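You operate a simulated robot arm through the tools that you are given. There is no shell and no other tool. Be economical: measure what you need, move in short steps, check, and stop when the job is done.

The job below is to be done with a simulated two-armed robot. You get a single attempt, and the scene is never put back.

TASK
Count the small cartons on the top of the blue bench, then put as many of the orange housings from the top of the blue bench on top of the white lamps box. Then close the small carton front flap. Keep to this order.

Only the result counts: the job must be done as asked and must still hold three seconds after the hand-in. Knocking over, shifting, dropping, spilling or breaking anything else fails it.

THE ROBOT
Two 7-joint arms with two-finger parallel grippers on one trunk, on a base that drives. Base frame: it is fixed to the floor where the robot stands at the start and does not move with it; the origin is under the middle of the robot, x ahead of it, y to its left, z up; the surface under the hand at the start is at about z = 0.78. Lengths are in m, angles in degrees, forces in N, time in s.
The left shoulder is at the start at [0.114, 0.174, 1.073], the right one opposite. With the tool pointing down near the work surface each hand reaches from about 0.34 to 0.76 m from the robot's upright axis, wherever it stands, measured 20 degrees to its own side. Places, roughly: small carton front flap [6.7, 7.3, 1]. Payload 3.6 kg a hand.
Tool frame (each hand has its own): the origin (TCP) lies between the finger pads and is the grasp point; the fingertips stand 0.03 m ahead of it; z points along the fingers, y is the line along which they close. The gripper opens to 0.11 m. The fingers are 0.02 m wide and 0.01 m thick; the gripper's body (0.048 by 0.112 m) begins 0.055 m behind the TCP.
Orientation is that of the tool frame in the base frame, as a unit quaternion [w, x, y, z]. With the fingers straight down and closing along the base's y, the tool's x points along the base's -x, its y along +y and its z along -z.

THE INTERFACE
- The arms move only by the tool move_arm. It takes "left_commands", "right_commands" or both (then of equal length, played together; a hand with none holds still); each is a list that holds one entry, the list of rows, each a list of 7 numbers: the gripper command, from -1 (shut) to 1 (fully open), values between in proportion, then the shift along the tool's x, y, z in m, then the turn, a rotation vector about the tool's x, y, z in degrees. In form: [[[grip, dx, dy, dz, wx, wy, wz], ...]]. A call has 1 to 8 rows; each row shifts and turns the commanded pose from where the row before left it, along the tool's axes as they then stand. Rows are played at 5 a second. More than 0.05 m and 8.6 degrees between two rows, or a gripper value outside its range, and nothing of the call is played. Where a pose cannot be reached the arm comes as near as it can. A force on the tool above 40 N (or 10 N above the force at the start of the call, whichever is more), or a blocked arm, ends the call early, and 0.2 s more pass. The fingers move at their own pace (about 0.153 m/s each) and stop on an object; they squeeze with about 23 N. The grip force told is the motor's: it shows also when the fingers shut on nothing. Time passes only in rows, and 0.2 s behind the last, so rows that do not move let the fingers close. The reply holds the time, the measured pose of the TCP, the force on the tool along the base axes, the opening and the grip force, in the units named above and with some noise, with the torque about the TCP (base axes, N m) and any sound that the robot's microphone picked up.
- Cameras (640 x 400 px; columns grow to the right, rows downward): "scene" is now at [0.2006, -0.0492, 1.2349]; the picture's right is [-0.58, -0.81, 0.00], its down [-0.53, 0.38, -0.76] and it looks along [0.62, -0.44, -0.65] (base axes); focal length 259 px, centre (320, 200). "left" rides on the left gripper at [0.072, -0.017, -0.103] in its tool frame; the picture's right is [0.23, 0.97, 0.00], its down [-0.76, 0.18, -0.62] and it looks along [-0.61, 0.14, 0.78] (tool axes); focal length 222 px, centre (320, 200). "right" rides on the right gripper at [0.072, 0.017, -0.103] in its tool frame; the picture's right is [-0.23, 0.97, 0.00], its down [-0.76, -0.18, -0.62] and it looks along [-0.61, -0.14, 0.78] (tool axes); focal length 222 px, centre (320, 200). There is no depth. A picture from a camera that has moved, and an enlarged one, comes with that camera's place and axes in the base frame and with its lens.
- grab_frame(camera): a new picture of that camera. No time passes.
- raise_lower(by): slides the trunk up (or, below 0, down) by that many m; the arms and the scene camera ride with it, the base frame stays. It gives what a move gives, with no picture.
- roll_base(legs): drives the robot by 1 to 6 legs, each [ahead, left, turn to the left] in m, m and degrees, along the robot's own axes; the way and the turn of a leg run together, so that a leg with both is an arc; at most 1.5 m and 180 degrees a leg. The arms and the cameras ride along, it lands a little off, and it stops where it bumps. It gives what a move gives.
- turn_head(pan, tilt): turns the head with the scene camera to pan (to the left, within 86 degrees either way) and tilt (down, from -29 to 69), counted from straight ahead of the robot. It gives what a move gives.
- enlarge(camera, box): a new picture of the part [left, top, right, bottom] of that camera's present view, enlarged. No time passes.
- close_job(): hands the job in; it is judged then, once.

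Work in short steps. Places have to be worked out from the pictures, the camera data and where the tool is seen: move nearer, look again, correct. Check each grasp and each placing, and mend what went wrong. You have 165 turns and 138 pictures in all, those below and enlarged ones among them. Open the grippers and draw the arms clear of the work before you hand the job in, unless the task says otherwise; then end with one line.

The tools are called as a command line: name --argument value ..., lists and objects as JSON in quotes. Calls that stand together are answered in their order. move_arm: Moves the arms, as the interface text tells. Its arguments: {"type":"object","properties":{"left_commands":{"type":"array"},"right_commands":{"type":"array"}},"required":[]} The other tools are called the same way: raise_lower (by) slides the trunk up or down; roll_base (legs) drives the base; turn_head (pan, tilt) turns the head that bears the scene camera; grab_frame (camera) takes a picture; enlarge (camera, box) takes an enlarged picture of a part of a camera's view; close_job () hands the job in.

At the start:

```text
t: 0.0
left_position: [0.3457, -0.0545, 1.0941]
left_orientation: [0.0, 0.0, 1.0, -0.001]
left_force: [0.1, 1.6, -0.2]
left_moment: [-0.03, 0.0, -0.01]
left_gripper_width: 0.1101
left_gripper_force: 0.0
right_position: [0.3163, -0.4443, 1.05]
right_orientation: [-0.001, 0.001, 1.0, 0.0]
right_force: [-0.4, -0.2, 0.7]
right_moment: [0.02, 0.03, -0.01]
right_gripper_width: 0.1099
right_gripper_force: 0.1
trunk travel left (down, up): [-0.192, 0.572]
robot x, y, heading: [0.0012, 0.0007, 0.1]
head pan, tilt: [-35.5, 40.2]
```

scene: 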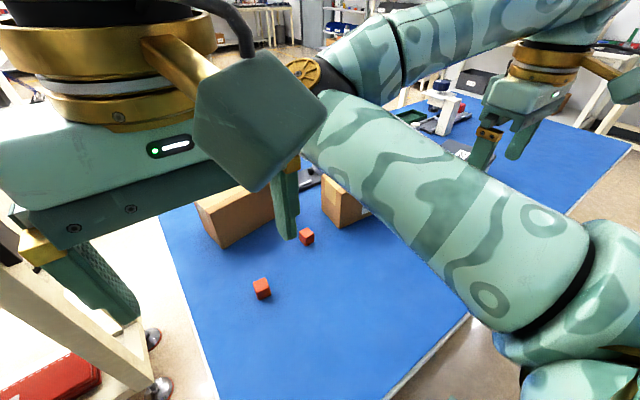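
right: 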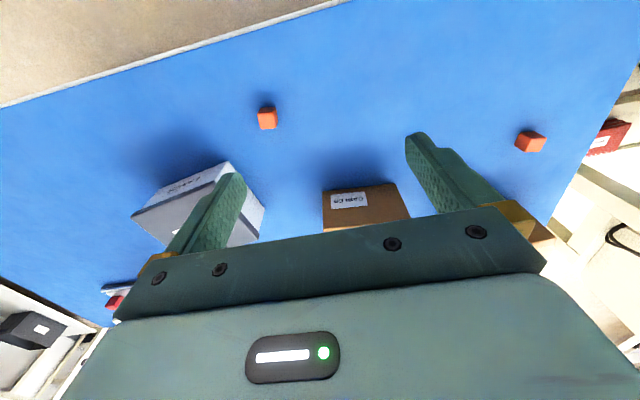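
left: 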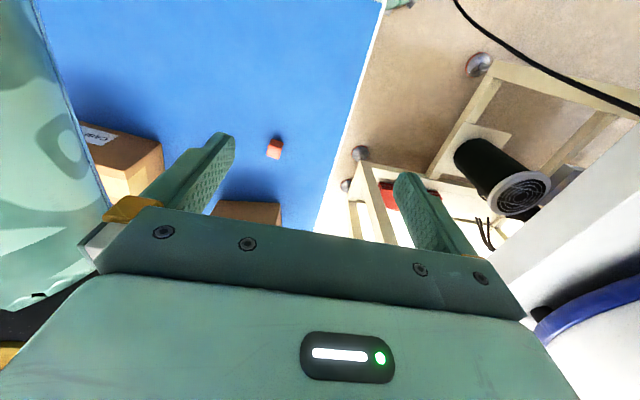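

The arms block much of the scene view, so I turn the head to survey the blue bench.

turn_head --pan 0 --tilt 35

grab_frame --camera "scene"

```text
t: 1.0
left_position: [0.3443, -0.0559, 1.0947]
left_orientation: [0.0, 0.0, 1.0, -0.001]
left_force: [-0.1, -0.3, -0.9]
left_moment: [-0.01, 0.02, 0.0]
left_gripper_width: 0.1099
left_gripper_force: 0.2
right_position: [0.3159, -0.444, 1.0501]
right_orientation: [0.0, 0.001, 1.0, -0.001]
right_force: [0.6, -0.1, 0.7]
right_moment: [0.02, 0.02, 0.01]
right_gripper_width: 0.1102
right_gripper_force: 0.0
trunk travel left (down, up): [-0.192, 0.572]
robot x, y, heading: [0.0035, 0.0017, 0.2]
head pan, tilt: [0.0, 35.0]
```

```text
134 pictures are left
camera scene: at [0.2196, 0.0, 1.2427], right [0.0, -1.0, 0.0], down [-0.57, 0.0, -0.82], along [0.82, 0.0, -0.57], focal length 259 px, centre (320, 200)
```

scene: 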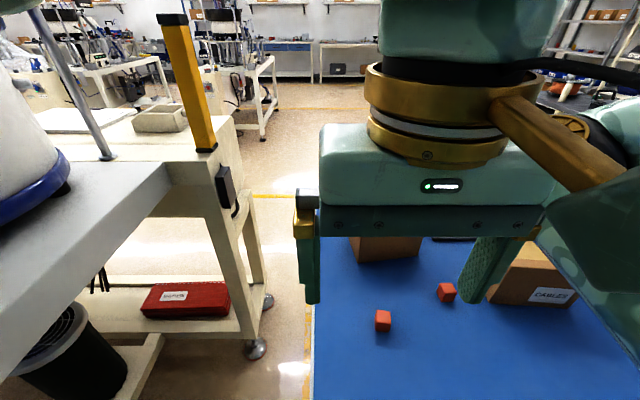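

The left hand hides the bench. I raise the trunk to get both arms clear and see more.

raise_lower --by 0.35

turn_head --pan -50 --tilt 45

grab_frame --camera "scene"

grab_frame --camera "right"

grab_frame --camera "left"

```text
t: 4.4
left_position: [0.3444, -0.0549, 1.4446]
left_orientation: [0.0, 0.0, 1.0, -0.001]
left_force: [-5.7, 20.0, 1.1]
left_moment: [-1.08, -0.26, -0.57]
left_gripper_width: 0.1002
left_gripper_force: 0.1
right_position: [0.316, -0.4443, 1.3999]
right_orientation: [0.0, 0.0, 1.0, 0.0]
right_force: [0.9, -0.5, -0.2]
right_moment: [0.01, 0.04, 0.01]
right_gripper_width: 0.11
right_gripper_force: 0.0
trunk travel left (down, up): [-0.542, 0.222]
robot x, y, heading: [0.0006, -0.0032, 0.1]
head pan, tilt: [0.0, 35.0]
```

```text
t: 5.6
left_position: [0.3452, -0.0552, 1.4453]
left_orientation: [0.0, -0.001, 1.0, 0.0]
left_force: [5.9, 19.2, 1.3]
left_moment: [-1.13, 0.36, 0.22]
left_gripper_width: 0.1006
left_gripper_force: 0.0
right_position: [0.3158, -0.4439, 1.4008]
right_orientation: [0.0, 0.001, 1.0, 0.0]
right_force: [-0.1, 0.3, -0.5]
right_moment: [0.01, 0.03, -0.03]
right_gripper_width: 0.1102
right_gripper_force: 0.1
trunk travel left (down, up): [-0.542, 0.222]
robot x, y, heading: [-0.0009, 0.0017, -0.0]
head pan, tilt: [-50.0, 45.0]
```

```text
133 pictures are left
camera scene: at [0.0703, -0.0623, 1.584], right [-0.77, -0.64, 0.0], down [-0.46, 0.54, -0.71], along [0.45, -0.54, -0.71], focal length 259 px, centre (320, 200)
```

scene: 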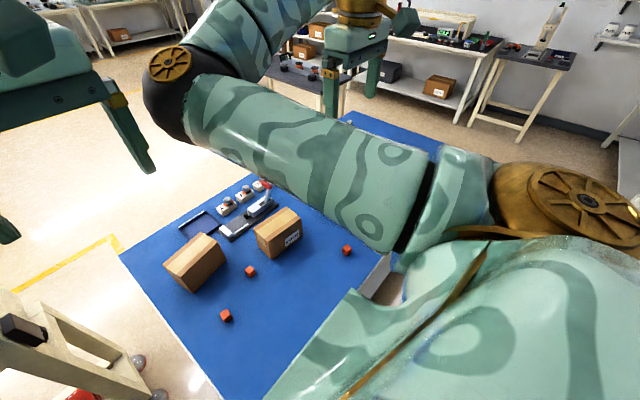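

```text
132 pictures are left
camera right: at [0.2442, -0.4267, 1.5037], right [0.23, 0.97, 0.0], down [0.76, -0.18, 0.62], along [0.61, -0.14, -0.78], focal length 222 px, centre (320, 200)
```

right: 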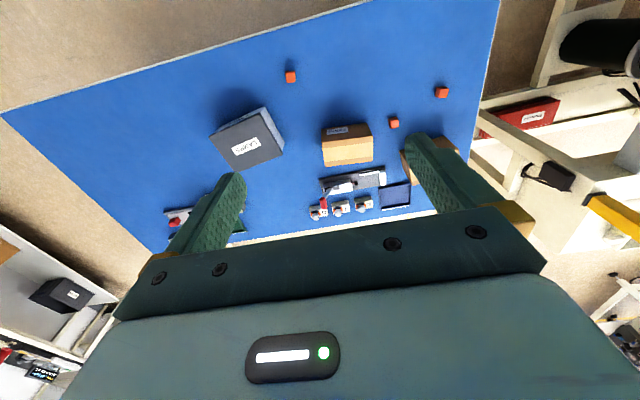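

```text
131 pictures are left
camera left: at [0.2722, -0.0721, 1.548], right [-0.23, 0.97, 0.0], down [0.76, 0.18, 0.62], along [0.61, 0.14, -0.78], focal length 222 px, centre (320, 200)
```

left: 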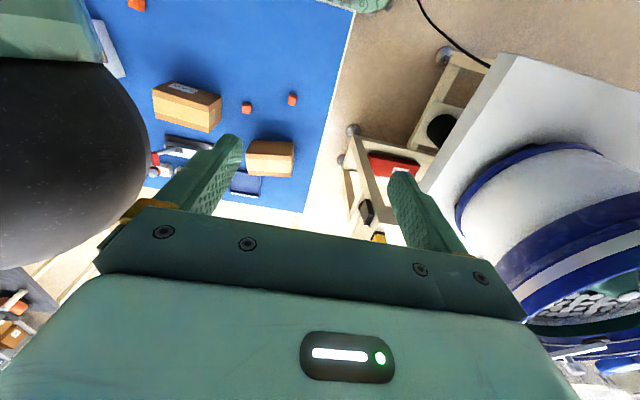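

The left hand shows 20 N of side force: the right arm's elbow (black ball) is pressing on its finger. I move the left hand gently toward +y, away from it.

move_arm --left_commands '[[[1, 0, 0.03, 0, 0, 0, 0], [1, 0, 0.04, 0, 0, 0, 0], [1, 0, 0.04, 0, 0, 0, 0], [1, 0, 0.04, 0, 0, 0, 0]]]'

grab_frame --camera "left"

```text
t: 6.6
left_position: [0.3448, 0.0961, 1.4456]
left_orientation: [0.0, 0.0, 1.0, -0.001]
left_force: [0.6, 0.2, -0.4]
left_moment: [-0.05, 0.03, -0.01]
left_gripper_width: 0.1103
left_gripper_force: 0.1
right_position: [0.316, -0.4415, 1.4018]
right_orientation: [-0.001, -0.001, 1.0, -0.001]
right_force: [0.2, -0.3, 0.3]
right_moment: [-0.03, 0.02, 0.02]
right_gripper_width: 0.1102
right_gripper_force: 0.2
trunk travel left (down, up): [-0.542, 0.222]
robot x, y, heading: [0.0016, -0.0009, -0.1]
head pan, tilt: [-50.0, 45.0]
```

```text
130 pictures are left
camera left: at [0.2728, 0.0801, 1.5486], right [-0.23, 0.97, 0.0], down [0.76, 0.18, 0.62], along [0.61, 0.14, -0.78], focal length 222 px, centre (320, 200)
```

left: 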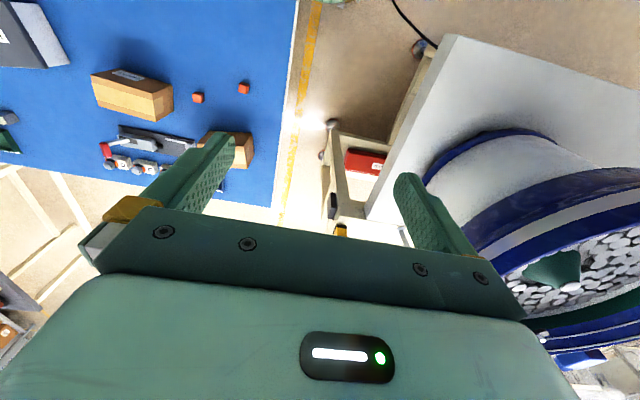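

Clear now. I look closely at the bench contents from the right hand camera.

enlarge --camera "right" --box '[150, 40, 500, 260]'

turn_head --pan -25 --tilt 45

grab_frame --camera "scene"

```text
1.82 times, centred on (325, 150) of right
camera zoom: at [0.2437, -0.424, 1.5046], right [0.23, 0.97, 0.0], down [0.76, -0.18, 0.62], along [0.61, -0.14, -0.78], focal length 404 px, centre (311, 291)
```

zoom: 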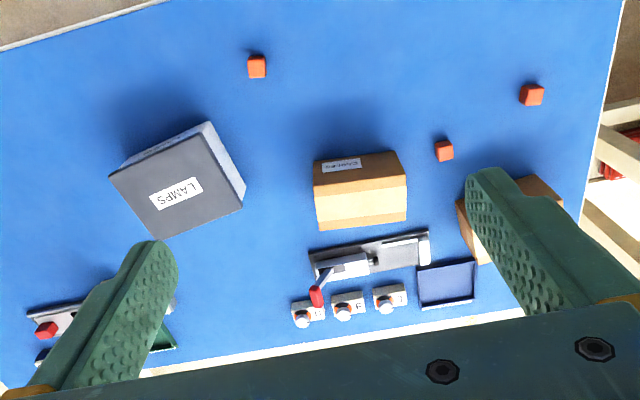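

```text
t: 7.5
left_position: [0.3456, 0.0933, 1.4455]
left_orientation: [0.0, 0.0, 1.0, 0.0]
left_force: [1.1, 0.3, -0.3]
left_moment: [0.01, 0.03, 0.0]
left_gripper_width: 0.1099
left_gripper_force: 0.1
right_position: [0.3165, -0.4454, 1.4]
right_orientation: [0.0, -0.001, 1.0, 0.0]
right_force: [0.7, 0.7, -0.2]
right_moment: [-0.01, -0.03, 0.0]
right_gripper_width: 0.11
right_gripper_force: 0.0
trunk travel left (down, up): [-0.542, 0.222]
robot x, y, heading: [-0.0026, -0.0026, 0.1]
head pan, tilt: [-25.0, 45.0]
```

```text
128 pictures are left
camera scene: at [0.0916, -0.0347, 1.5839], right [-0.42, -0.91, 0.0], down [-0.64, 0.3, -0.71], along [0.64, -0.3, -0.71], focal length 259 px, centre (320, 200)
```

scene: 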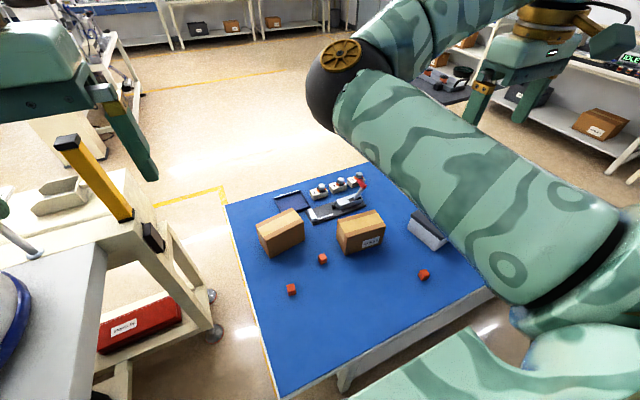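

Two cartons, three orange housings and a lamps box are visible so far. Part of the bench is hidden by the fingers, so I shift the right hand to the right for another view.

move_arm --right_commands '[[[1, 0.03, -0.04, 0, 0, 0, 0], [1, 0.03, -0.04, 0, 0, 0, 0], [1, 0.03, -0.04, 0, 0, 0, 0], [1, 0, -0.045, 0, 0, 0, 0], [1, 0, -0.045, 0, 0, 0, 0]]]'

grab_frame --camera "right"

turn_head --pan -45 --tilt 40

grab_frame --camera "scene"

```text
t: 8.7
left_position: [0.3448, 0.0913, 1.4454]
left_orientation: [0.0, 0.0, 1.0, 0.002]
left_force: [-0.5, -0.7, 0.0]
left_moment: [-0.03, 0.01, 0.03]
left_gripper_width: 0.1098
left_gripper_force: 0.0
right_position: [0.2268, -0.6564, 1.3993]
right_orientation: [0.001, 0.0, 1.0, 0.001]
right_force: [-0.5, -0.4, 1.0]
right_moment: [0.02, 0.0, 0.01]
right_gripper_width: 0.1098
right_gripper_force: 0.0
trunk travel left (down, up): [-0.542, 0.222]
robot x, y, heading: [-0.0021, -0.0021, -0.1]
head pan, tilt: [-25.0, 45.0]
```

```text
127 pictures are left
camera right: at [0.1547, -0.6395, 1.5019], right [0.23, 0.97, 0.0], down [0.76, -0.18, 0.62], along [0.61, -0.14, -0.78], focal length 222 px, centre (320, 200)
```

right: 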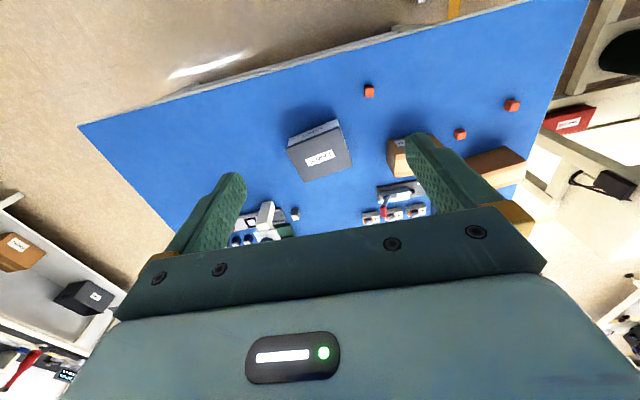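

```text
t: 9.5
left_position: [0.3451, 0.0946, 1.4458]
left_orientation: [-0.001, 0.0, 1.0, 0.0]
left_force: [-0.2, 0.3, -1.1]
left_moment: [-0.02, 0.01, 0.03]
left_gripper_width: 0.11
left_gripper_force: 0.1
right_position: [0.2278, -0.6523, 1.4001]
right_orientation: [0.0, 0.0, 1.0, 0.001]
right_force: [0.6, 0.0, 0.3]
right_moment: [0.02, -0.01, -0.03]
right_gripper_width: 0.1102
right_gripper_force: 0.1
trunk travel left (down, up): [-0.542, 0.222]
robot x, y, heading: [0.0023, -0.0004, -0.1]
head pan, tilt: [-45.0, 40.0]
```

```text
126 pictures are left
camera scene: at [0.0782, -0.0595, 1.5912], right [-0.71, -0.71, 0.0], down [-0.46, 0.45, -0.77], along [0.54, -0.54, -0.64], focal length 259 px, centre (320, 200)
```

scene: 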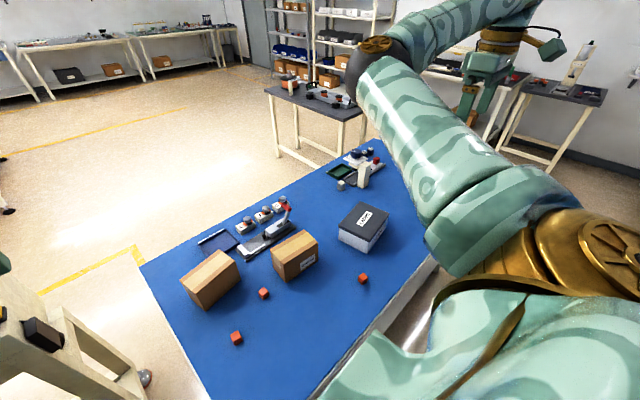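

I zoom in to confirm the objects on the bench.

enlarge --camera "scene" --box '[130, 130, 450, 360]'

```text
1.74 times, centred on (290, 245) of scene
camera zoom: at [0.0782, -0.0595, 1.5912], right [-0.71, -0.71, 0.0], down [-0.46, 0.45, -0.77], along [0.54, -0.54, -0.64], focal length 451 px, centre (372, 122)
```

zoom: 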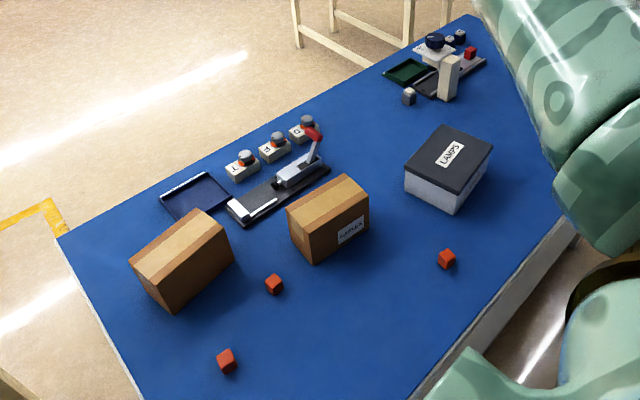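

Two small cartons stand on the bench, so two housings go on the lamps box. I estimate: box top centre ≈ (0.475,-0.705,0.88); cubes A (0.478,-0.114), B (0.538,-0.254), C (0.335,-0.534). I strafe right along the bench, to about y = -0.35.

roll_base --legs '[[0, -0.35, 0]]'

turn_head --pan -20 --tilt 50

grab_frame --camera "scene"

```text
t: 11.8
left_position: [0.3448, -0.2604, 1.4455]
left_orientation: [0.0, 0.003, 1.0, -0.001]
left_force: [0.4, -0.3, -0.3]
left_moment: [-0.02, 0.0, -0.01]
left_gripper_width: 0.11
left_gripper_force: 0.1
right_position: [0.2226, -1.0067, 1.3995]
right_orientation: [0.0, 0.003, 1.0, 0.0]
right_force: [0.6, -0.3, -0.1]
right_moment: [-0.01, -0.03, -0.01]
right_gripper_width: 0.1101
right_gripper_force: 0.1
trunk travel left (down, up): [-0.542, 0.222]
robot x, y, heading: [0.0005, -0.353, -0.2]
head pan, tilt: [-45.0, 40.0]
```

```text
t: 12.7
left_position: [0.3447, -0.2603, 1.4451]
left_orientation: [0.0, 0.003, 1.0, 0.0]
left_force: [-0.2, 0.5, -0.3]
left_moment: [0.02, 0.01, -0.02]
left_gripper_width: 0.1101
left_gripper_force: 0.0
right_position: [0.2215, -1.0066, 1.3998]
right_orientation: [0.0, 0.002, 1.0, 0.0]
right_force: [0.7, -0.3, 0.1]
right_moment: [0.02, 0.02, -0.03]
right_gripper_width: 0.1101
right_gripper_force: 0.1
trunk travel left (down, up): [-0.542, 0.222]
robot x, y, heading: [-0.0066, -0.3543, -0.6]
head pan, tilt: [-20.0, 50.0]
```

```text
124 pictures are left
camera scene: at [0.089, -0.3788, 1.5771], right [-0.35, -0.94, 0.0], down [-0.72, 0.27, -0.64], along [0.6, -0.22, -0.77], focal length 259 px, centre (320, 200)
```

scene: 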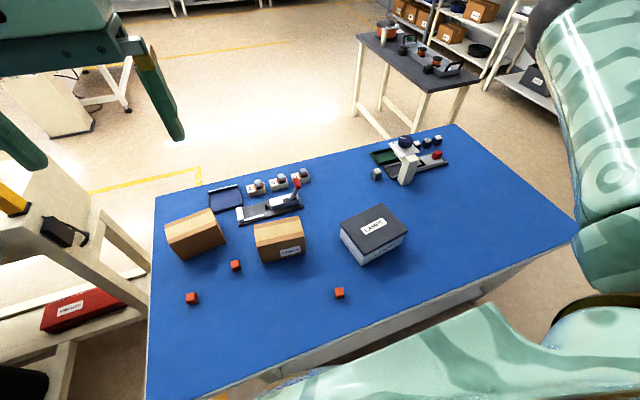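

Clear view of the whole bench; estimates agree. I bring the right hand over cube C at (0.336,-0.53), high up.

move_arm --right_commands '[[[1, -0.012, 0.047, 0, 0, 0, 0], [1, -0.012, 0.047, 0, 0, 0, 0], [1, -0.012, 0.047, 0, 0, 0, 0], [1, -0.012, 0.047, 0, 0, 0, 0], [1, -0.012, 0.047, 0, 0, 0, 0], [1, -0.012, 0.047, 0, 0, 0, 0], [1, -0.012, 0.047, 0, 0, 0, 0], [1, -0.012, 0.047, 0, 0, 0, 0]]]' --left_commands '[[[1, 0, 0.02, 0, 0, 0, 0], [1, 0, 0.02, 0, 0, 0, 0], [1, 0, 0.02, 0, 0, 0, 0], [1, 0, 0.02, 0, 0, 0, 0], [1, 0, 0.02, 0, 0, 0, 0], [1, 0, 0, 0, 0, 0, 0], [1, 0, 0, 0, 0, 0, 0], [1, 0, 0, 0, 0, 0, 0]]]'

raise_lower --by -0.35

grab_frame --camera "right"

grab_frame --camera "scene"

```text
t: 14.5
left_position: [0.3463, -0.1889, 1.4457]
left_orientation: [0.002, 0.001, 1.0, -0.002]
left_force: [0.1, -0.4, 0.1]
left_moment: [-0.02, -0.01, -0.01]
left_gripper_width: 0.1101
left_gripper_force: 0.0
left hand out of reach, approached as far as the arm can: row 4, 5
right_position: [0.2978, -0.7429, 1.4025]
right_orientation: [0.0, 0.003, 1.0, 0.0]
right_force: [-0.9, -0.2, 0.5]
right_moment: [-0.01, 0.0, 0.01]
right_gripper_width: 0.1098
right_gripper_force: 0.1
right hand out of reach, approached as far as the arm can: row 6, 7, 8
trunk travel left (down, up): [-0.542, 0.222]
robot x, y, heading: [-0.0014, -0.3538, -0.3]
head pan, tilt: [-20.0, 50.0]
```

```text
t: 17.9
left_position: [0.4284, -0.1899, 1.0134]
left_orientation: [-0.119, 0.002, 0.993, 0.0]
left_force: [0.0, -1.5, -0.3]
left_moment: [-0.02, -0.01, -0.01]
left_gripper_width: 0.1098
left_gripper_force: 0.2
right_position: [0.2967, -0.7435, 1.0545]
right_orientation: [0.001, 0.004, 1.0, 0.001]
right_force: [-0.8, 0.3, -1.0]
right_moment: [-0.01, -0.01, 0.0]
right_gripper_width: 0.1102
right_gripper_force: 0.1
trunk travel left (down, up): [-0.192, 0.572]
robot x, y, heading: [-0.0011, -0.3524, -0.2]
head pan, tilt: [-20.0, 50.0]
```

```text
123 pictures are left
camera right: at [0.225, -0.7256, 1.1563], right [0.23, 0.97, 0.0], down [0.76, -0.18, 0.62], along [0.61, -0.14, -0.78], focal length 222 px, centre (320, 200)
```

right: 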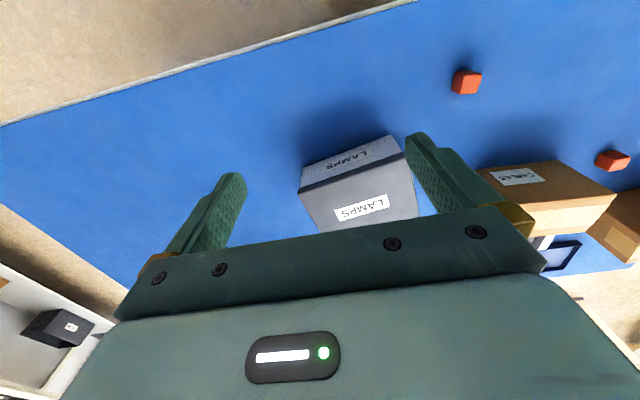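

```text
122 pictures are left
camera scene: at [0.2022, -0.3794, 1.2212], right [-0.35, -0.94, 0.0], down [-0.72, 0.27, -0.64], along [0.6, -0.22, -0.77], focal length 259 px, centre (320, 200)
```

scene: 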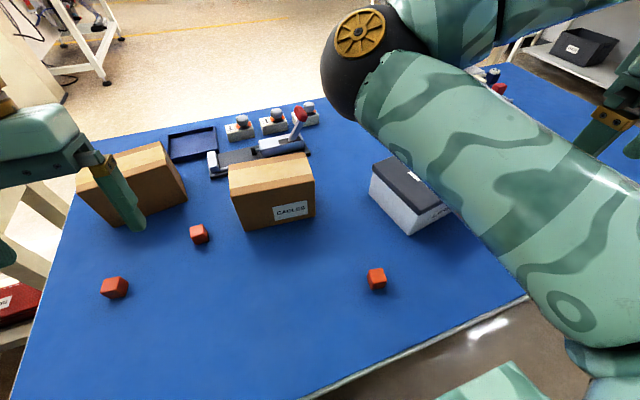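

Cube C measures (0.34,-0.531) again. I move the right hand above it and lift the left hand clear of the cartons.

move_arm --right_commands '[[[1, -0.009, 0.043, 0, 0, 0, 0], [1, -0.009, 0.043, 0, 0, 0, 0], [1, -0.009, 0.043, 0, 0, 0, 0], [1, -0.009, 0.043, 0, 0, 0, 0], [1, -0.007, 0.041, 0, 0, 0, 0]]]' --left_commands '[[[1, 0, 0.01, -0.04, 0, 0, 0], [1, 0, 0.01, -0.04, 0, 0, 0], [1, 0, 0.01, -0.03, 0, 0, 0], [1, 0, 0.01, 0, 0, 0, 0], [1, 0, 0, 0, 0, 0, 0]]]'

grab_frame --camera "right"

grab_frame --camera "scene"

```text
t: 19.1
left_position: [0.429, -0.1791, 1.0125]
left_orientation: [-0.12, 0.0, 0.993, -0.001]
left_force: [-0.4, 1.4, -0.2]
left_moment: [-0.01, -0.02, 0.0]
left_gripper_width: 0.1101
left_gripper_force: 0.0
left hand out of reach, approached as far as the arm can: row 1, 2, 3
right_position: [0.2479, -0.6768, 1.0656]
right_orientation: [0.001, 0.003, 1.0, 0.0]
right_force: [0.7, 0.0, 1.0]
right_moment: [-0.02, -0.05, -0.07]
right_gripper_width: 0.1098
right_gripper_force: 0.0
right hand out of reach, approached as far as the arm can: row 1, 2, 3, 4, 5
trunk travel left (down, up): [-0.192, 0.572]
robot x, y, heading: [-0.0003, -0.3473, -0.5]
head pan, tilt: [-20.0, 50.0]
```

```text
121 pictures are left
camera right: at [0.1763, -0.6577, 1.1693], right [0.23, 0.97, 0.0], down [0.76, -0.18, 0.62], along [0.61, -0.14, -0.78], focal length 222 px, centre (320, 200)
```

right: 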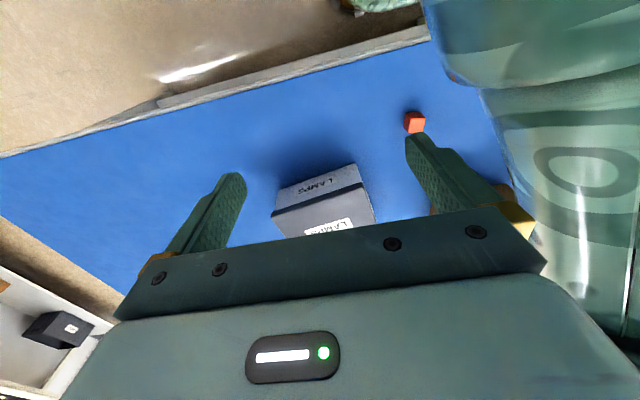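

```text
120 pictures are left
camera scene: at [0.2022, -0.3792, 1.2212], right [-0.35, -0.94, 0.0], down [-0.72, 0.27, -0.64], along [0.6, -0.22, -0.77], focal length 259 px, centre (320, 200)
```

scene: 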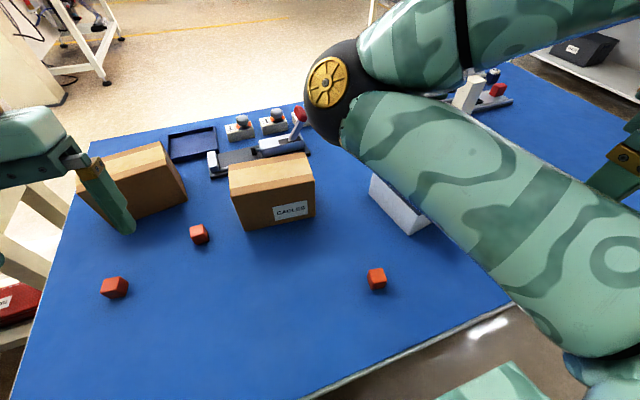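

High and close in, the right arm is at its limit. Reach improves near the surface, so I lower the right hand here, clear of the box, and then go toward C.

move_arm --right_commands '[[[1, 0, 0, 0.04, 0, 0, 0], [1, 0, 0, 0.04, 0, 0, 0], [1, 0, 0, 0.04, 0, 0, 0], [1, -0.01, 0.04, 0.0, 0, 0, 0], [1, -0.02, 0.04, 0, 0, 0, 0]]]'

grab_frame --camera "right"

```text
t: 20.3
left_position: [0.429, -0.1794, 1.0128]
left_orientation: [-0.119, 0.001, 0.993, -0.001]
left_force: [0.2, 0.4, -0.1]
left_moment: [-0.05, -0.01, -0.03]
left_gripper_width: 0.1097
left_gripper_force: 0.0
right_position: [0.2811, -0.7042, 1.018]
right_orientation: [-0.001, 0.003, 1.0, 0.0]
right_force: [-0.2, -0.8, 0.6]
right_moment: [0.01, 0.01, -0.02]
right_gripper_width: 0.1098
right_gripper_force: 0.0
right hand out of reach, approached as far as the arm can: row 1, 2, 3, 4, 5
trunk travel left (down, up): [-0.192, 0.572]
robot x, y, heading: [-0.0022, -0.3525, -0.5]
head pan, tilt: [-20.0, 50.0]
```

```text
119 pictures are left
camera right: at [0.2085, -0.6868, 1.1213], right [0.23, 0.97, 0.0], down [0.76, -0.18, 0.62], along [0.6, -0.14, -0.78], focal length 222 px, centre (320, 200)
```

right: 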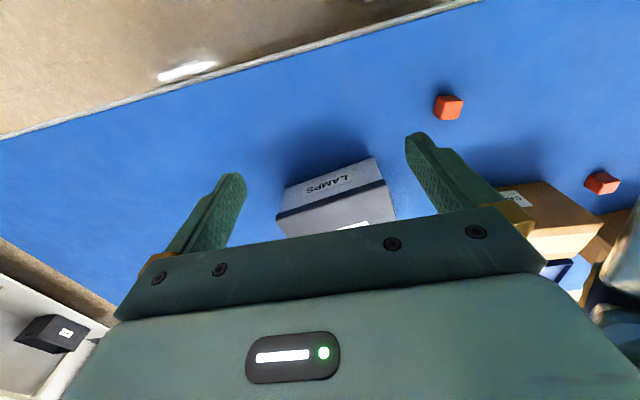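

Still limited. I extend the hand forward first (over the lamps box, with enough height) to let the arm unfold, then go sideways.

move_arm --right_commands '[[[1, -0.04, 0, 0, 0, 0, 0], [1, -0.04, 0, 0, 0, 0, 0], [1, -0.04, 0, 0, 0, 0, 0], [1, -0.02, 0, 0, 0, 0, 0], [1, 0, 0, 0, 0, 0, 0]]]'

grab_frame --camera "scene"

```text
t: 21.5
left_position: [0.428, -0.1801, 1.0139]
left_orientation: [-0.119, 0.002, 0.993, -0.001]
left_force: [0.5, -0.4, 0.2]
left_moment: [0.0, 0.01, 0.03]
left_gripper_width: 0.11
left_gripper_force: 0.0
right_position: [0.4049, -0.7465, 1.0192]
right_orientation: [-0.001, 0.002, 1.0, 0.0]
right_force: [0.0, 0.8, 0.8]
right_moment: [0.01, 0.02, -0.02]
right_gripper_width: 0.1097
right_gripper_force: 0.0
right hand out of reach, approached as far as the arm can: row 1, 2, 3
trunk travel left (down, up): [-0.192, 0.572]
robot x, y, heading: [-0.006, -0.349, -0.4]
head pan, tilt: [-20.0, 50.0]
```

```text
118 pictures are left
camera scene: at [0.2027, -0.3794, 1.221], right [-0.35, -0.94, 0.0], down [-0.72, 0.27, -0.64], along [0.6, -0.22, -0.77], focal length 259 px, centre (320, 200)
```

scene: 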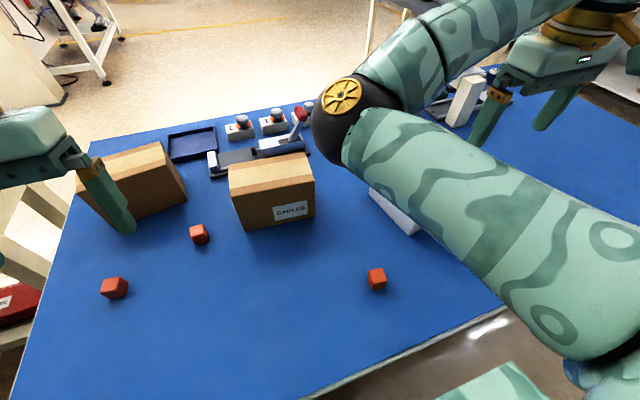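

The right arm's elbow is folded inward, which blocks it from the centre. The left arm is the better one here, so I will shift the robot further right until C, B and the box lie in the left hand's range. I raise the trunk a bit for clearance first.

raise_lower --by 0.12

grab_frame --camera "right"

grab_frame --camera "left"

```text
t: 23.0
left_position: [0.4278, -0.18, 1.1304]
left_orientation: [-0.12, 0.0, 0.993, -0.001]
left_force: [0.5, -0.2, 0.0]
left_moment: [0.02, 0.04, 0.03]
left_gripper_width: 0.1099
left_gripper_force: 0.0
right_position: [0.4054, -0.7475, 1.14]
right_orientation: [-0.001, 0.003, 1.0, -0.001]
right_force: [0.6, 0.2, 0.1]
right_moment: [-0.01, 0.04, 0.02]
right_gripper_width: 0.1101
right_gripper_force: 0.1
trunk travel left (down, up): [-0.312, 0.452]
robot x, y, heading: [0.0027, -0.3493, -0.3]
head pan, tilt: [-20.0, 50.0]
```

```text
117 pictures are left
camera right: at [0.334, -0.7285, 1.2439], right [0.23, 0.97, 0.0], down [0.76, -0.18, 0.62], along [0.6, -0.14, -0.78], focal length 222 px, centre (320, 200)
```

right: 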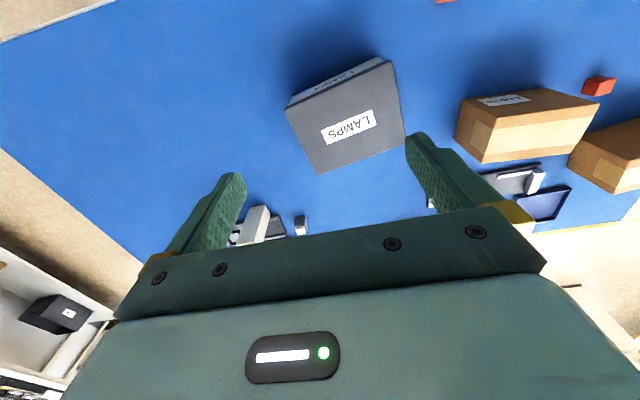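

```text
116 pictures are left
camera left: at [0.383, -0.1959, 1.2487], right [-0.22, 0.97, 0.05], down [0.89, 0.18, 0.42], along [0.4, 0.14, -0.9], focal length 222 px, centre (320, 200)
```

left: 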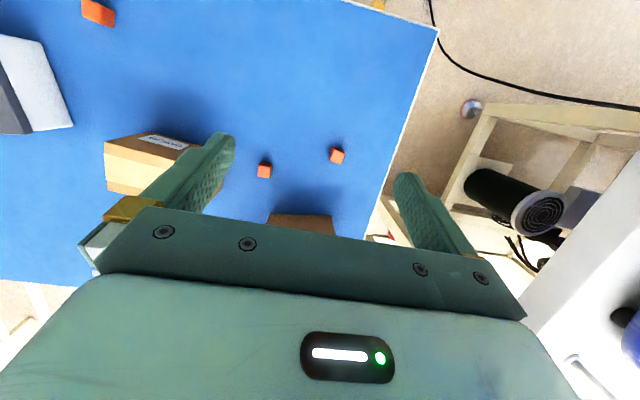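

Box top centre re-measured at (0.46,-0.708), roughly 0.18×0.14 m. At this height all is clear, so I strafe right by 0.3.

roll_base --legs '[[0, -0.3, 0]]'

grab_frame --camera "left"

turn_head --pan 10 --tilt 50

grab_frame --camera "scene"

```text
t: 25.1
left_position: [0.4273, -0.4863, 1.1314]
left_orientation: [-0.12, 0.001, 0.993, 0.0]
left_force: [-0.2, 0.4, -0.5]
left_moment: [0.0, 0.0, -0.01]
left_gripper_width: 0.1103
left_gripper_force: 0.1
right_position: [0.405, -1.053, 1.1407]
right_orientation: [0.0, 0.003, 1.0, 0.001]
right_force: [0.3, -0.4, 0.0]
right_moment: [0.03, 0.03, -0.02]
right_gripper_width: 0.11
right_gripper_force: 0.0
trunk travel left (down, up): [-0.312, 0.452]
robot x, y, heading: [-0.0033, -0.6597, -0.2]
head pan, tilt: [-20.0, 50.0]
```

```text
115 pictures are left
camera left: at [0.3804, -0.5029, 1.2495], right [-0.22, 0.97, 0.05], down [0.89, 0.18, 0.42], along [0.4, 0.14, -0.9], focal length 222 px, centre (320, 200)
```

left: 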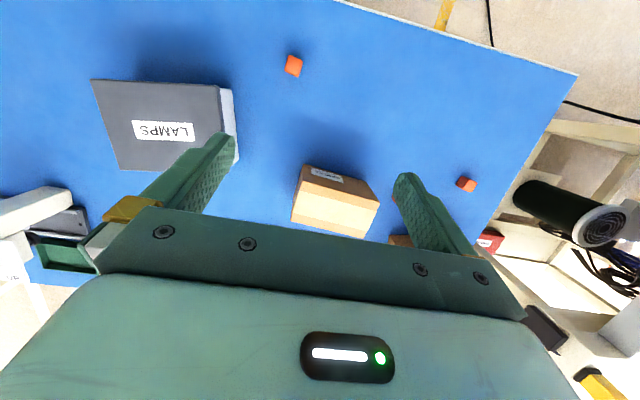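

```text
t: 26.0
left_position: [0.4267, -0.4852, 1.1324]
left_orientation: [-0.119, 0.001, 0.993, -0.001]
left_force: [-0.3, -0.4, 0.0]
left_moment: [0.01, 0.01, 0.02]
left_gripper_width: 0.11
left_gripper_force: 0.2
right_position: [0.4048, -1.0523, 1.1421]
right_orientation: [0.001, 0.003, 1.0, 0.0]
right_force: [-0.8, 0.3, 0.3]
right_moment: [0.01, 0.0, 0.01]
right_gripper_width: 0.1098
right_gripper_force: 0.1
trunk travel left (down, up): [-0.312, 0.452]
robot x, y, heading: [-0.0019, -0.6574, -0.4]
head pan, tilt: [10.0, 50.0]
```

```text
114 pictures are left
camera scene: at [0.1473, -0.6457, 1.3449], right [0.17, -0.99, 0.0], down [-0.76, -0.13, -0.64], along [0.63, 0.11, -0.77], focal length 259 px, centre (320, 200)
```

scene: 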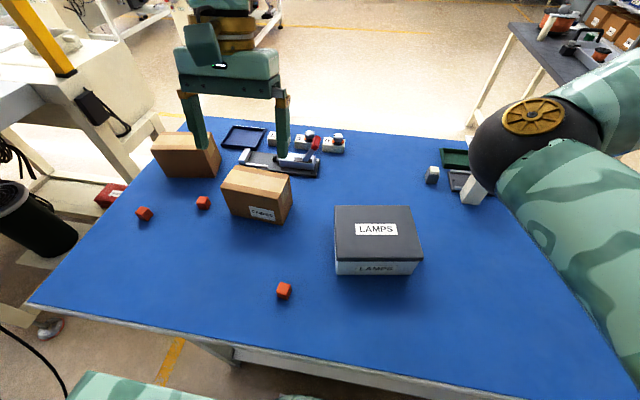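

Very good view now. I lower the trunk back, straighten the left hand's tilt (-13.8° about tool y) and move toward C.

raise_lower --by -0.12

move_arm --left_commands '[[[1, 0, 0, 0, 0, -6.9, 0], [1, 0, 0, 0, 0, -6.9, 0], [1, 0.03, -0.02, 0.0, 0, 0, 0], [1, 0.03, -0.025, 0.02, 0, 0, 0], [1, 0.03, 0, 0.02, 0, 0, 0]]]'

grab_frame --camera "left"

```text
t: 27.5
left_position: [0.4254, -0.4853, 1.0121]
left_orientation: [-0.12, 0.0, 0.993, 0.0]
left_force: [0.2, 0.0, 0.3]
left_moment: [-0.04, -0.02, 0.0]
left_gripper_width: 0.1101
left_gripper_force: 0.1
right_position: [0.4036, -1.0539, 1.0225]
right_orientation: [0.0, 0.003, 1.0, 0.0]
right_force: [0.0, 0.2, 0.9]
right_moment: [0.0, -0.01, 0.0]
right_gripper_width: 0.11
right_gripper_force: 0.1
trunk travel left (down, up): [-0.192, 0.572]
robot x, y, heading: [-0.0023, -0.6578, -0.4]
head pan, tilt: [10.0, 50.0]
```

```text
t: 28.7
left_position: [0.3371, -0.5298, 0.9743]
left_orientation: [0.001, 0.001, 1.0, -0.001]
left_force: [-0.1, 0.5, 0.2]
left_moment: [0.0, -0.01, 0.03]
left_gripper_width: 0.1097
left_gripper_force: 0.1
right_position: [0.4036, -1.053, 1.0224]
right_orientation: [0.0, 0.003, 1.0, 0.0]
right_force: [-0.7, -0.2, 0.1]
right_moment: [-0.01, -0.01, 0.0]
right_gripper_width: 0.1097
right_gripper_force: 0.1
trunk travel left (down, up): [-0.192, 0.572]
robot x, y, heading: [-0.0032, -0.6564, -0.2]
head pan, tilt: [10.0, 50.0]
```

```text
113 pictures are left
camera left: at [0.2631, -0.5468, 1.0769], right [-0.23, 0.97, 0.0], down [0.76, 0.18, 0.62], along [0.61, 0.14, -0.78], focal length 222 px, centre (320, 200)
```

left: 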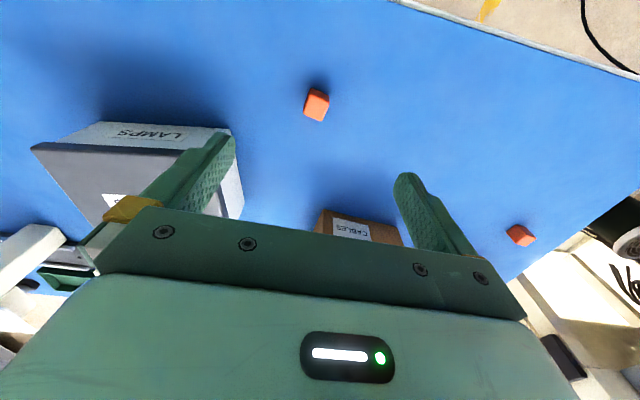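

The left hand now obeys well. I zoom on cube C to get its yaw and centre.

enlarge --camera "left" --box '[276, 70, 356, 120]'

enlarge --camera "scene" --box '[200, 220, 440, 370]'

```text
8.00 times, centred on (316, 95) of left
camera zoom: at [0.2631, -0.5468, 1.0769], right [-0.23, 0.97, 0.0], down [0.76, 0.18, 0.62], along [0.61, 0.14, -0.78], focal length 1777 px, centre (352, 1040)
```

zoom: 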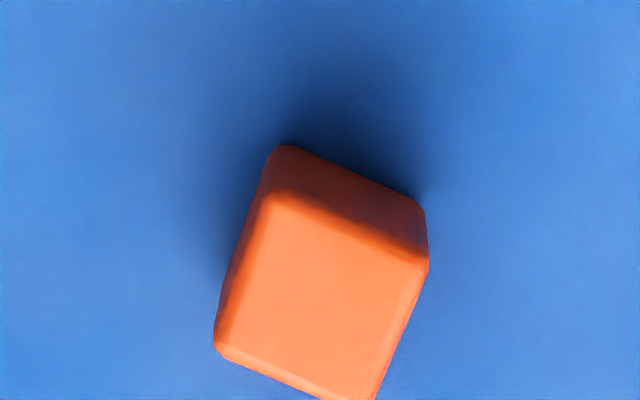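

```text
2.67 times, centred on (320, 295) of scene
camera zoom: at [0.2042, -0.6456, 1.2211], right [0.17, -0.99, 0.0], down [-0.76, -0.13, -0.64], along [0.63, 0.11, -0.77], focal length 692 px, centre (320, -53)
```

zoom: 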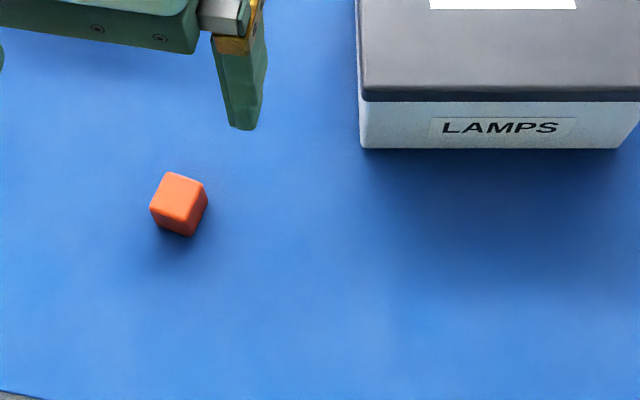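

Cube C: centre ≈ (0.341,-0.534), side ≈ 0.027, yaw ≈ -10°. I turn the tool +10° about its z and go down to TCP z ≈ 0.82.

move_arm --left_commands '[[[1, -0.004, -0.004, 0, 0, 0, 5], [1, 0, 0, 0.03, 0, 0, 5], [1, 0, 0, 0.04, 0, 0, 0], [1, 0, 0, 0.03, 0, 0, 0], [1, 0, 0, 0, 0, 0, 0]]]'

grab_frame --camera "left"

grab_frame --camera "scene"

```text
t: 29.9
left_position: [0.3411, -0.5341, 0.8715]
left_orientation: [0.001, 0.087, 0.996, -0.002]
left_force: [0.1, 1.3, 0.2]
left_moment: [0.01, 0.02, 0.02]
left_gripper_width: 0.11
left_gripper_force: 0.0
right_position: [0.404, -1.0538, 1.021]
right_orientation: [0.0, 0.003, 1.0, 0.0]
right_force: [0.2, -0.7, 0.5]
right_moment: [-0.03, 0.06, -0.02]
right_gripper_width: 0.11
right_gripper_force: 0.1
trunk travel left (down, up): [-0.192, 0.572]
robot x, y, heading: [0.0015, -0.6603, -0.3]
head pan, tilt: [10.0, 50.0]
```

```text
110 pictures are left
camera left: at [0.2664, -0.5377, 0.9745], right [-0.05, 1.0, 0.0], down [0.78, 0.04, 0.62], along [0.62, 0.03, -0.78], focal length 222 px, centre (320, 200)
```

left: 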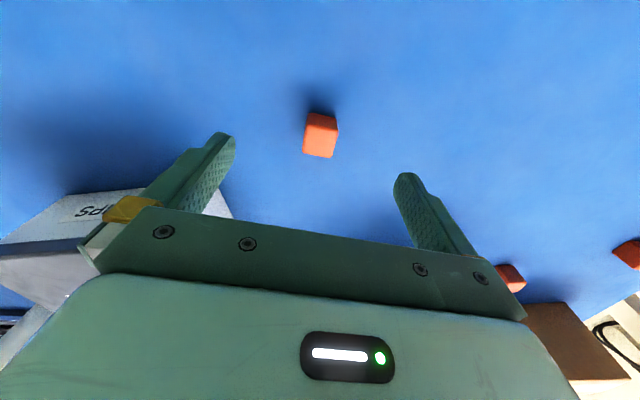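

```text
109 pictures are left
camera scene: at [0.2045, -0.6459, 1.2211], right [0.17, -0.99, 0.0], down [-0.76, -0.13, -0.64], along [0.63, 0.11, -0.77], focal length 259 px, centre (320, 200)
```

scene: 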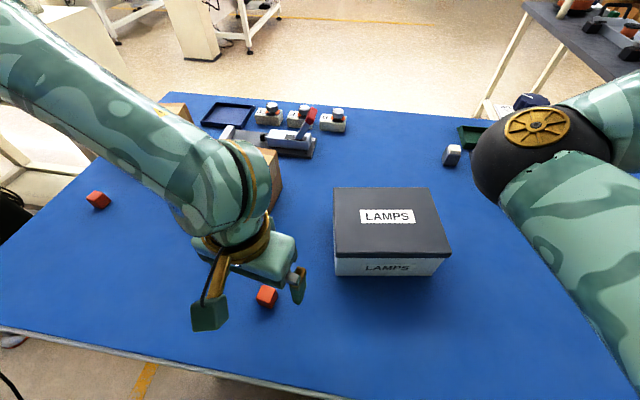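

Aligned with the cube. I go down to z ≈ 0.819 and close.

move_arm --left_commands '[[[1, 0.003, 0, 0.03, 0, 0, 0], [1, 0, 0, 0.015, 0, 0, 0], [1, 0, 0, 0.009, 0, 0, 0], [1, 0, 0, 0, 0, 0, 0], [-1, 0, 0, 0, 0, 0, 0], [-1, 0, 0, 0, 0, 0, 0], [-1, 0, 0, 0, 0, 0, 0]]]'

grab_frame --camera "left"

```text
t: 31.5
left_position: [0.3381, -0.5347, 0.8181]
left_orientation: [0.001, 0.088, 0.996, 0.0]
left_force: [-0.4, 1.1, -0.6]
left_moment: [-0.02, -0.02, 0.0]
left_gripper_width: 0.0248
left_gripper_force: 23.3
right_position: [0.4044, -1.0545, 1.0214]
right_orientation: [-0.001, 0.003, 1.0, 0.001]
right_force: [-0.1, -0.9, -0.3]
right_moment: [-0.04, 0.04, -0.03]
right_gripper_width: 0.1101
right_gripper_force: 0.0
trunk travel left (down, up): [-0.192, 0.572]
robot x, y, heading: [-0.0059, -0.6611, -0.3]
head pan, tilt: [10.0, 50.0]
```

```text
108 pictures are left
camera left: at [0.2634, -0.5385, 0.9203], right [-0.05, 1.0, 0.0], down [0.78, 0.04, 0.62], along [0.62, 0.03, -0.78], focal length 222 px, centre (320, 200)
```

left: 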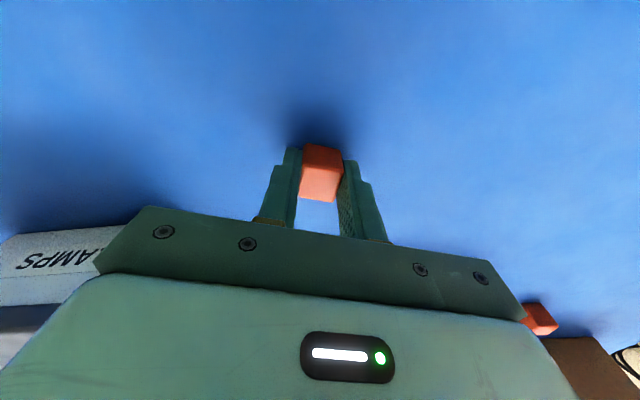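

Grip holds (25 mm). The right elbow hangs near the box, so I move the right hand outward while lifting the cube.

move_arm --left_commands '[[[-1, 0, 0, -0.03, 0, 0, 0], [-1, 0, 0, -0.04, 0, 0, 0], [-1, 0, 0, -0.04, 0, 0, 0], [-1, 0, 0, -0.04, 0, 0, 0], [-1, 0, 0, 0, 0, 0, 0]]]' --right_commands '[[[1, 0, -0.04, 0, 0, 0, 0], [1, 0, -0.04, 0, 0, 0, 0], [1, 0, -0.04, 0, 0, 0, 0], [1, 0, -0.04, 0, 0, 0, 0], [1, 0, 0, 0, 0, 0, 0]]]'

grab_frame --camera "scene"

grab_frame --camera "left"

```text
t: 32.7
left_position: [0.3383, -0.5359, 0.9676]
left_orientation: [0.0, 0.088, 0.996, -0.001]
left_force: [1.4, 0.0, 0.6]
left_moment: [0.02, -0.01, 0.0]
left_gripper_width: 0.0245
left_gripper_force: 23.3
right_position: [0.4042, -1.2136, 1.0192]
right_orientation: [-0.001, 0.001, 1.0, -0.001]
right_force: [0.2, -0.4, -0.5]
right_moment: [-0.03, 0.0, -0.01]
right_gripper_width: 0.1102
right_gripper_force: 0.0
trunk travel left (down, up): [-0.192, 0.572]
robot x, y, heading: [-0.0048, -0.6605, -0.6]
head pan, tilt: [10.0, 50.0]
```

```text
107 pictures are left
camera scene: at [0.2051, -0.6455, 1.2209], right [0.17, -0.99, 0.0], down [-0.76, -0.13, -0.64], along [0.63, 0.11, -0.77], focal length 259 px, centre (320, 200)
```

scene: 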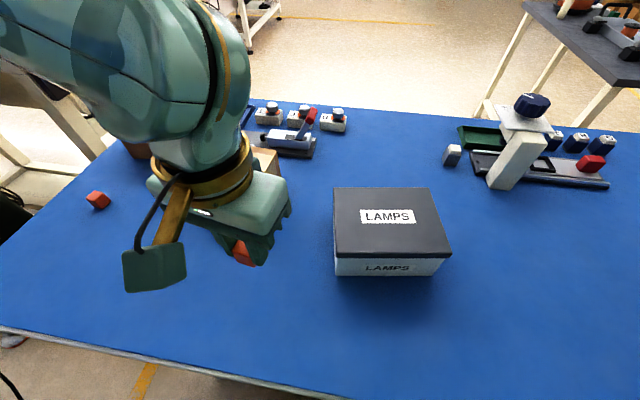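

```text
106 pictures are left
camera left: at [0.2645, -0.5385, 1.0718], right [-0.05, 1.0, 0.0], down [0.78, 0.04, 0.62], along [0.62, 0.03, -0.78], focal length 222 px, centre (320, 200)
```

left: 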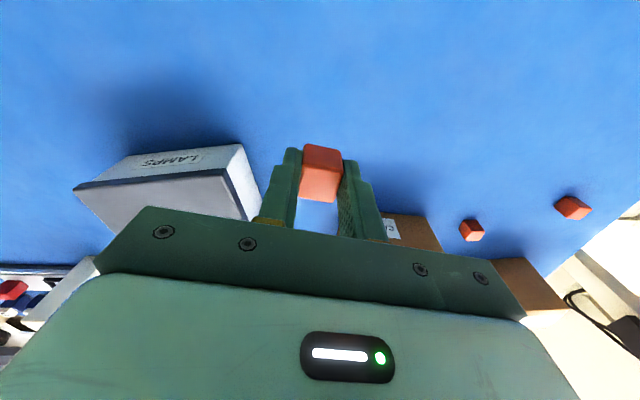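

The right arm is clear now. Box top corners give a centre ≈ (0.474,-0.714). I carry the cube above (0.505,-0.71).

move_arm --left_commands '[[[-1, -0.039, -0.0285, 0, 0, 0, 0], [-1, -0.039, -0.0285, 0, 0, 0, 0], [-1, -0.039, -0.0285, 0, 0, 0, 0], [-1, -0.039, -0.0285, 0, 0, 0, 0], [-1, -0.039, -0.0285, 0, 0, 0, 0], [-1, 0, 0, 0, 0, 0, 0]]]'

grab_frame --camera "scene"

grab_frame --camera "left"

```text
t: 34.1
left_position: [0.5053, -0.7099, 0.966]
left_orientation: [0.0, 0.088, 0.996, -0.001]
left_force: [-0.6, -0.1, 0.1]
left_moment: [-0.02, -0.01, 0.0]
left_gripper_width: 0.0244
left_gripper_force: 23.3
right_position: [0.4035, -1.2147, 1.0197]
right_orientation: [-0.001, 0.002, 1.0, -0.001]
right_force: [0.2, 0.0, -0.3]
right_moment: [-0.04, 0.0, 0.01]
right_gripper_width: 0.1101
right_gripper_force: 0.2
trunk travel left (down, up): [-0.192, 0.572]
robot x, y, heading: [-0.0049, -0.6598, -0.3]
head pan, tilt: [10.0, 50.0]
```

```text
105 pictures are left
camera scene: at [0.2043, -0.6455, 1.2212], right [0.17, -0.99, 0.0], down [-0.76, -0.13, -0.64], along [0.63, 0.11, -0.77], focal length 259 px, centre (320, 200)
```

scene: 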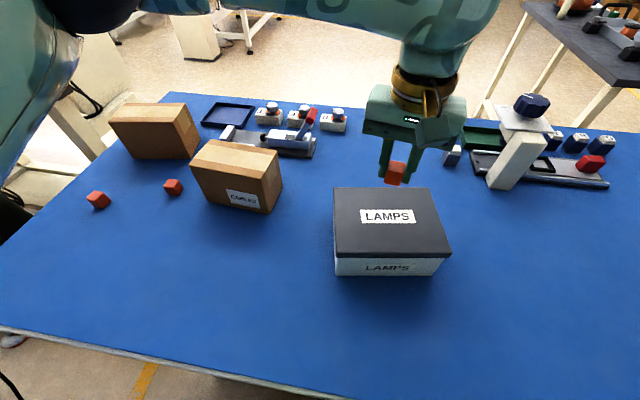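

```text
104 pictures are left
camera left: at [0.4305, -0.7134, 1.0696], right [-0.05, 1.0, 0.0], down [0.78, 0.04, 0.62], along [0.62, 0.03, -0.78], focal length 222 px, centre (320, 200)
```

left: 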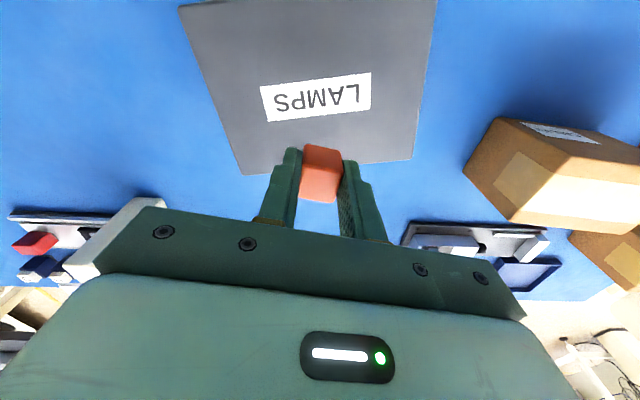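

The cube is 3-4 cm inside the back edge. I lower in steps while watching for contact.

move_arm --left_commands '[[[-1, 0, 0, 0.03, 0, 0, 0], [-1, 0, 0, 0.02, 0, 0, 0], [-1, 0, 0, 0, 0, 0, 0]]]'

enlarge --camera "scene" --box '[320, 130, 480, 230]'

```text
t: 34.9
left_position: [0.5061, -0.7087, 0.9183]
left_orientation: [0.001, 0.088, 0.996, 0.0]
left_force: [-1.2, 1.2, -1.0]
left_moment: [0.01, -0.01, 0.03]
left_gripper_width: 0.0245
left_gripper_force: 22.7
right_position: [0.4043, -1.2151, 1.0198]
right_orientation: [-0.001, 0.003, 1.0, 0.001]
right_force: [-0.8, 0.4, 0.2]
right_moment: [-0.01, -0.01, 0.03]
right_gripper_width: 0.11
right_gripper_force: 0.1
trunk travel left (down, up): [-0.192, 0.572]
robot x, y, heading: [-0.0044, -0.6543, -0.1]
head pan, tilt: [10.0, 50.0]
```

```text
4.00 times, centred on (400, 180) of scene
camera zoom: at [0.2047, -0.646, 1.2211], right [0.17, -0.99, 0.0], down [-0.76, -0.13, -0.64], along [0.63, 0.11, -0.77], focal length 1038 px, centre (0, 280)
```

zoom: 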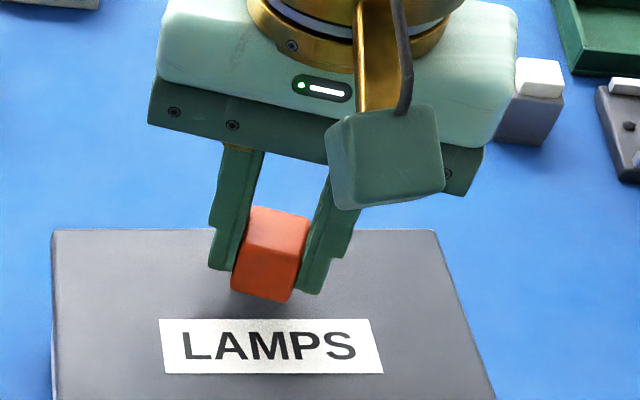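

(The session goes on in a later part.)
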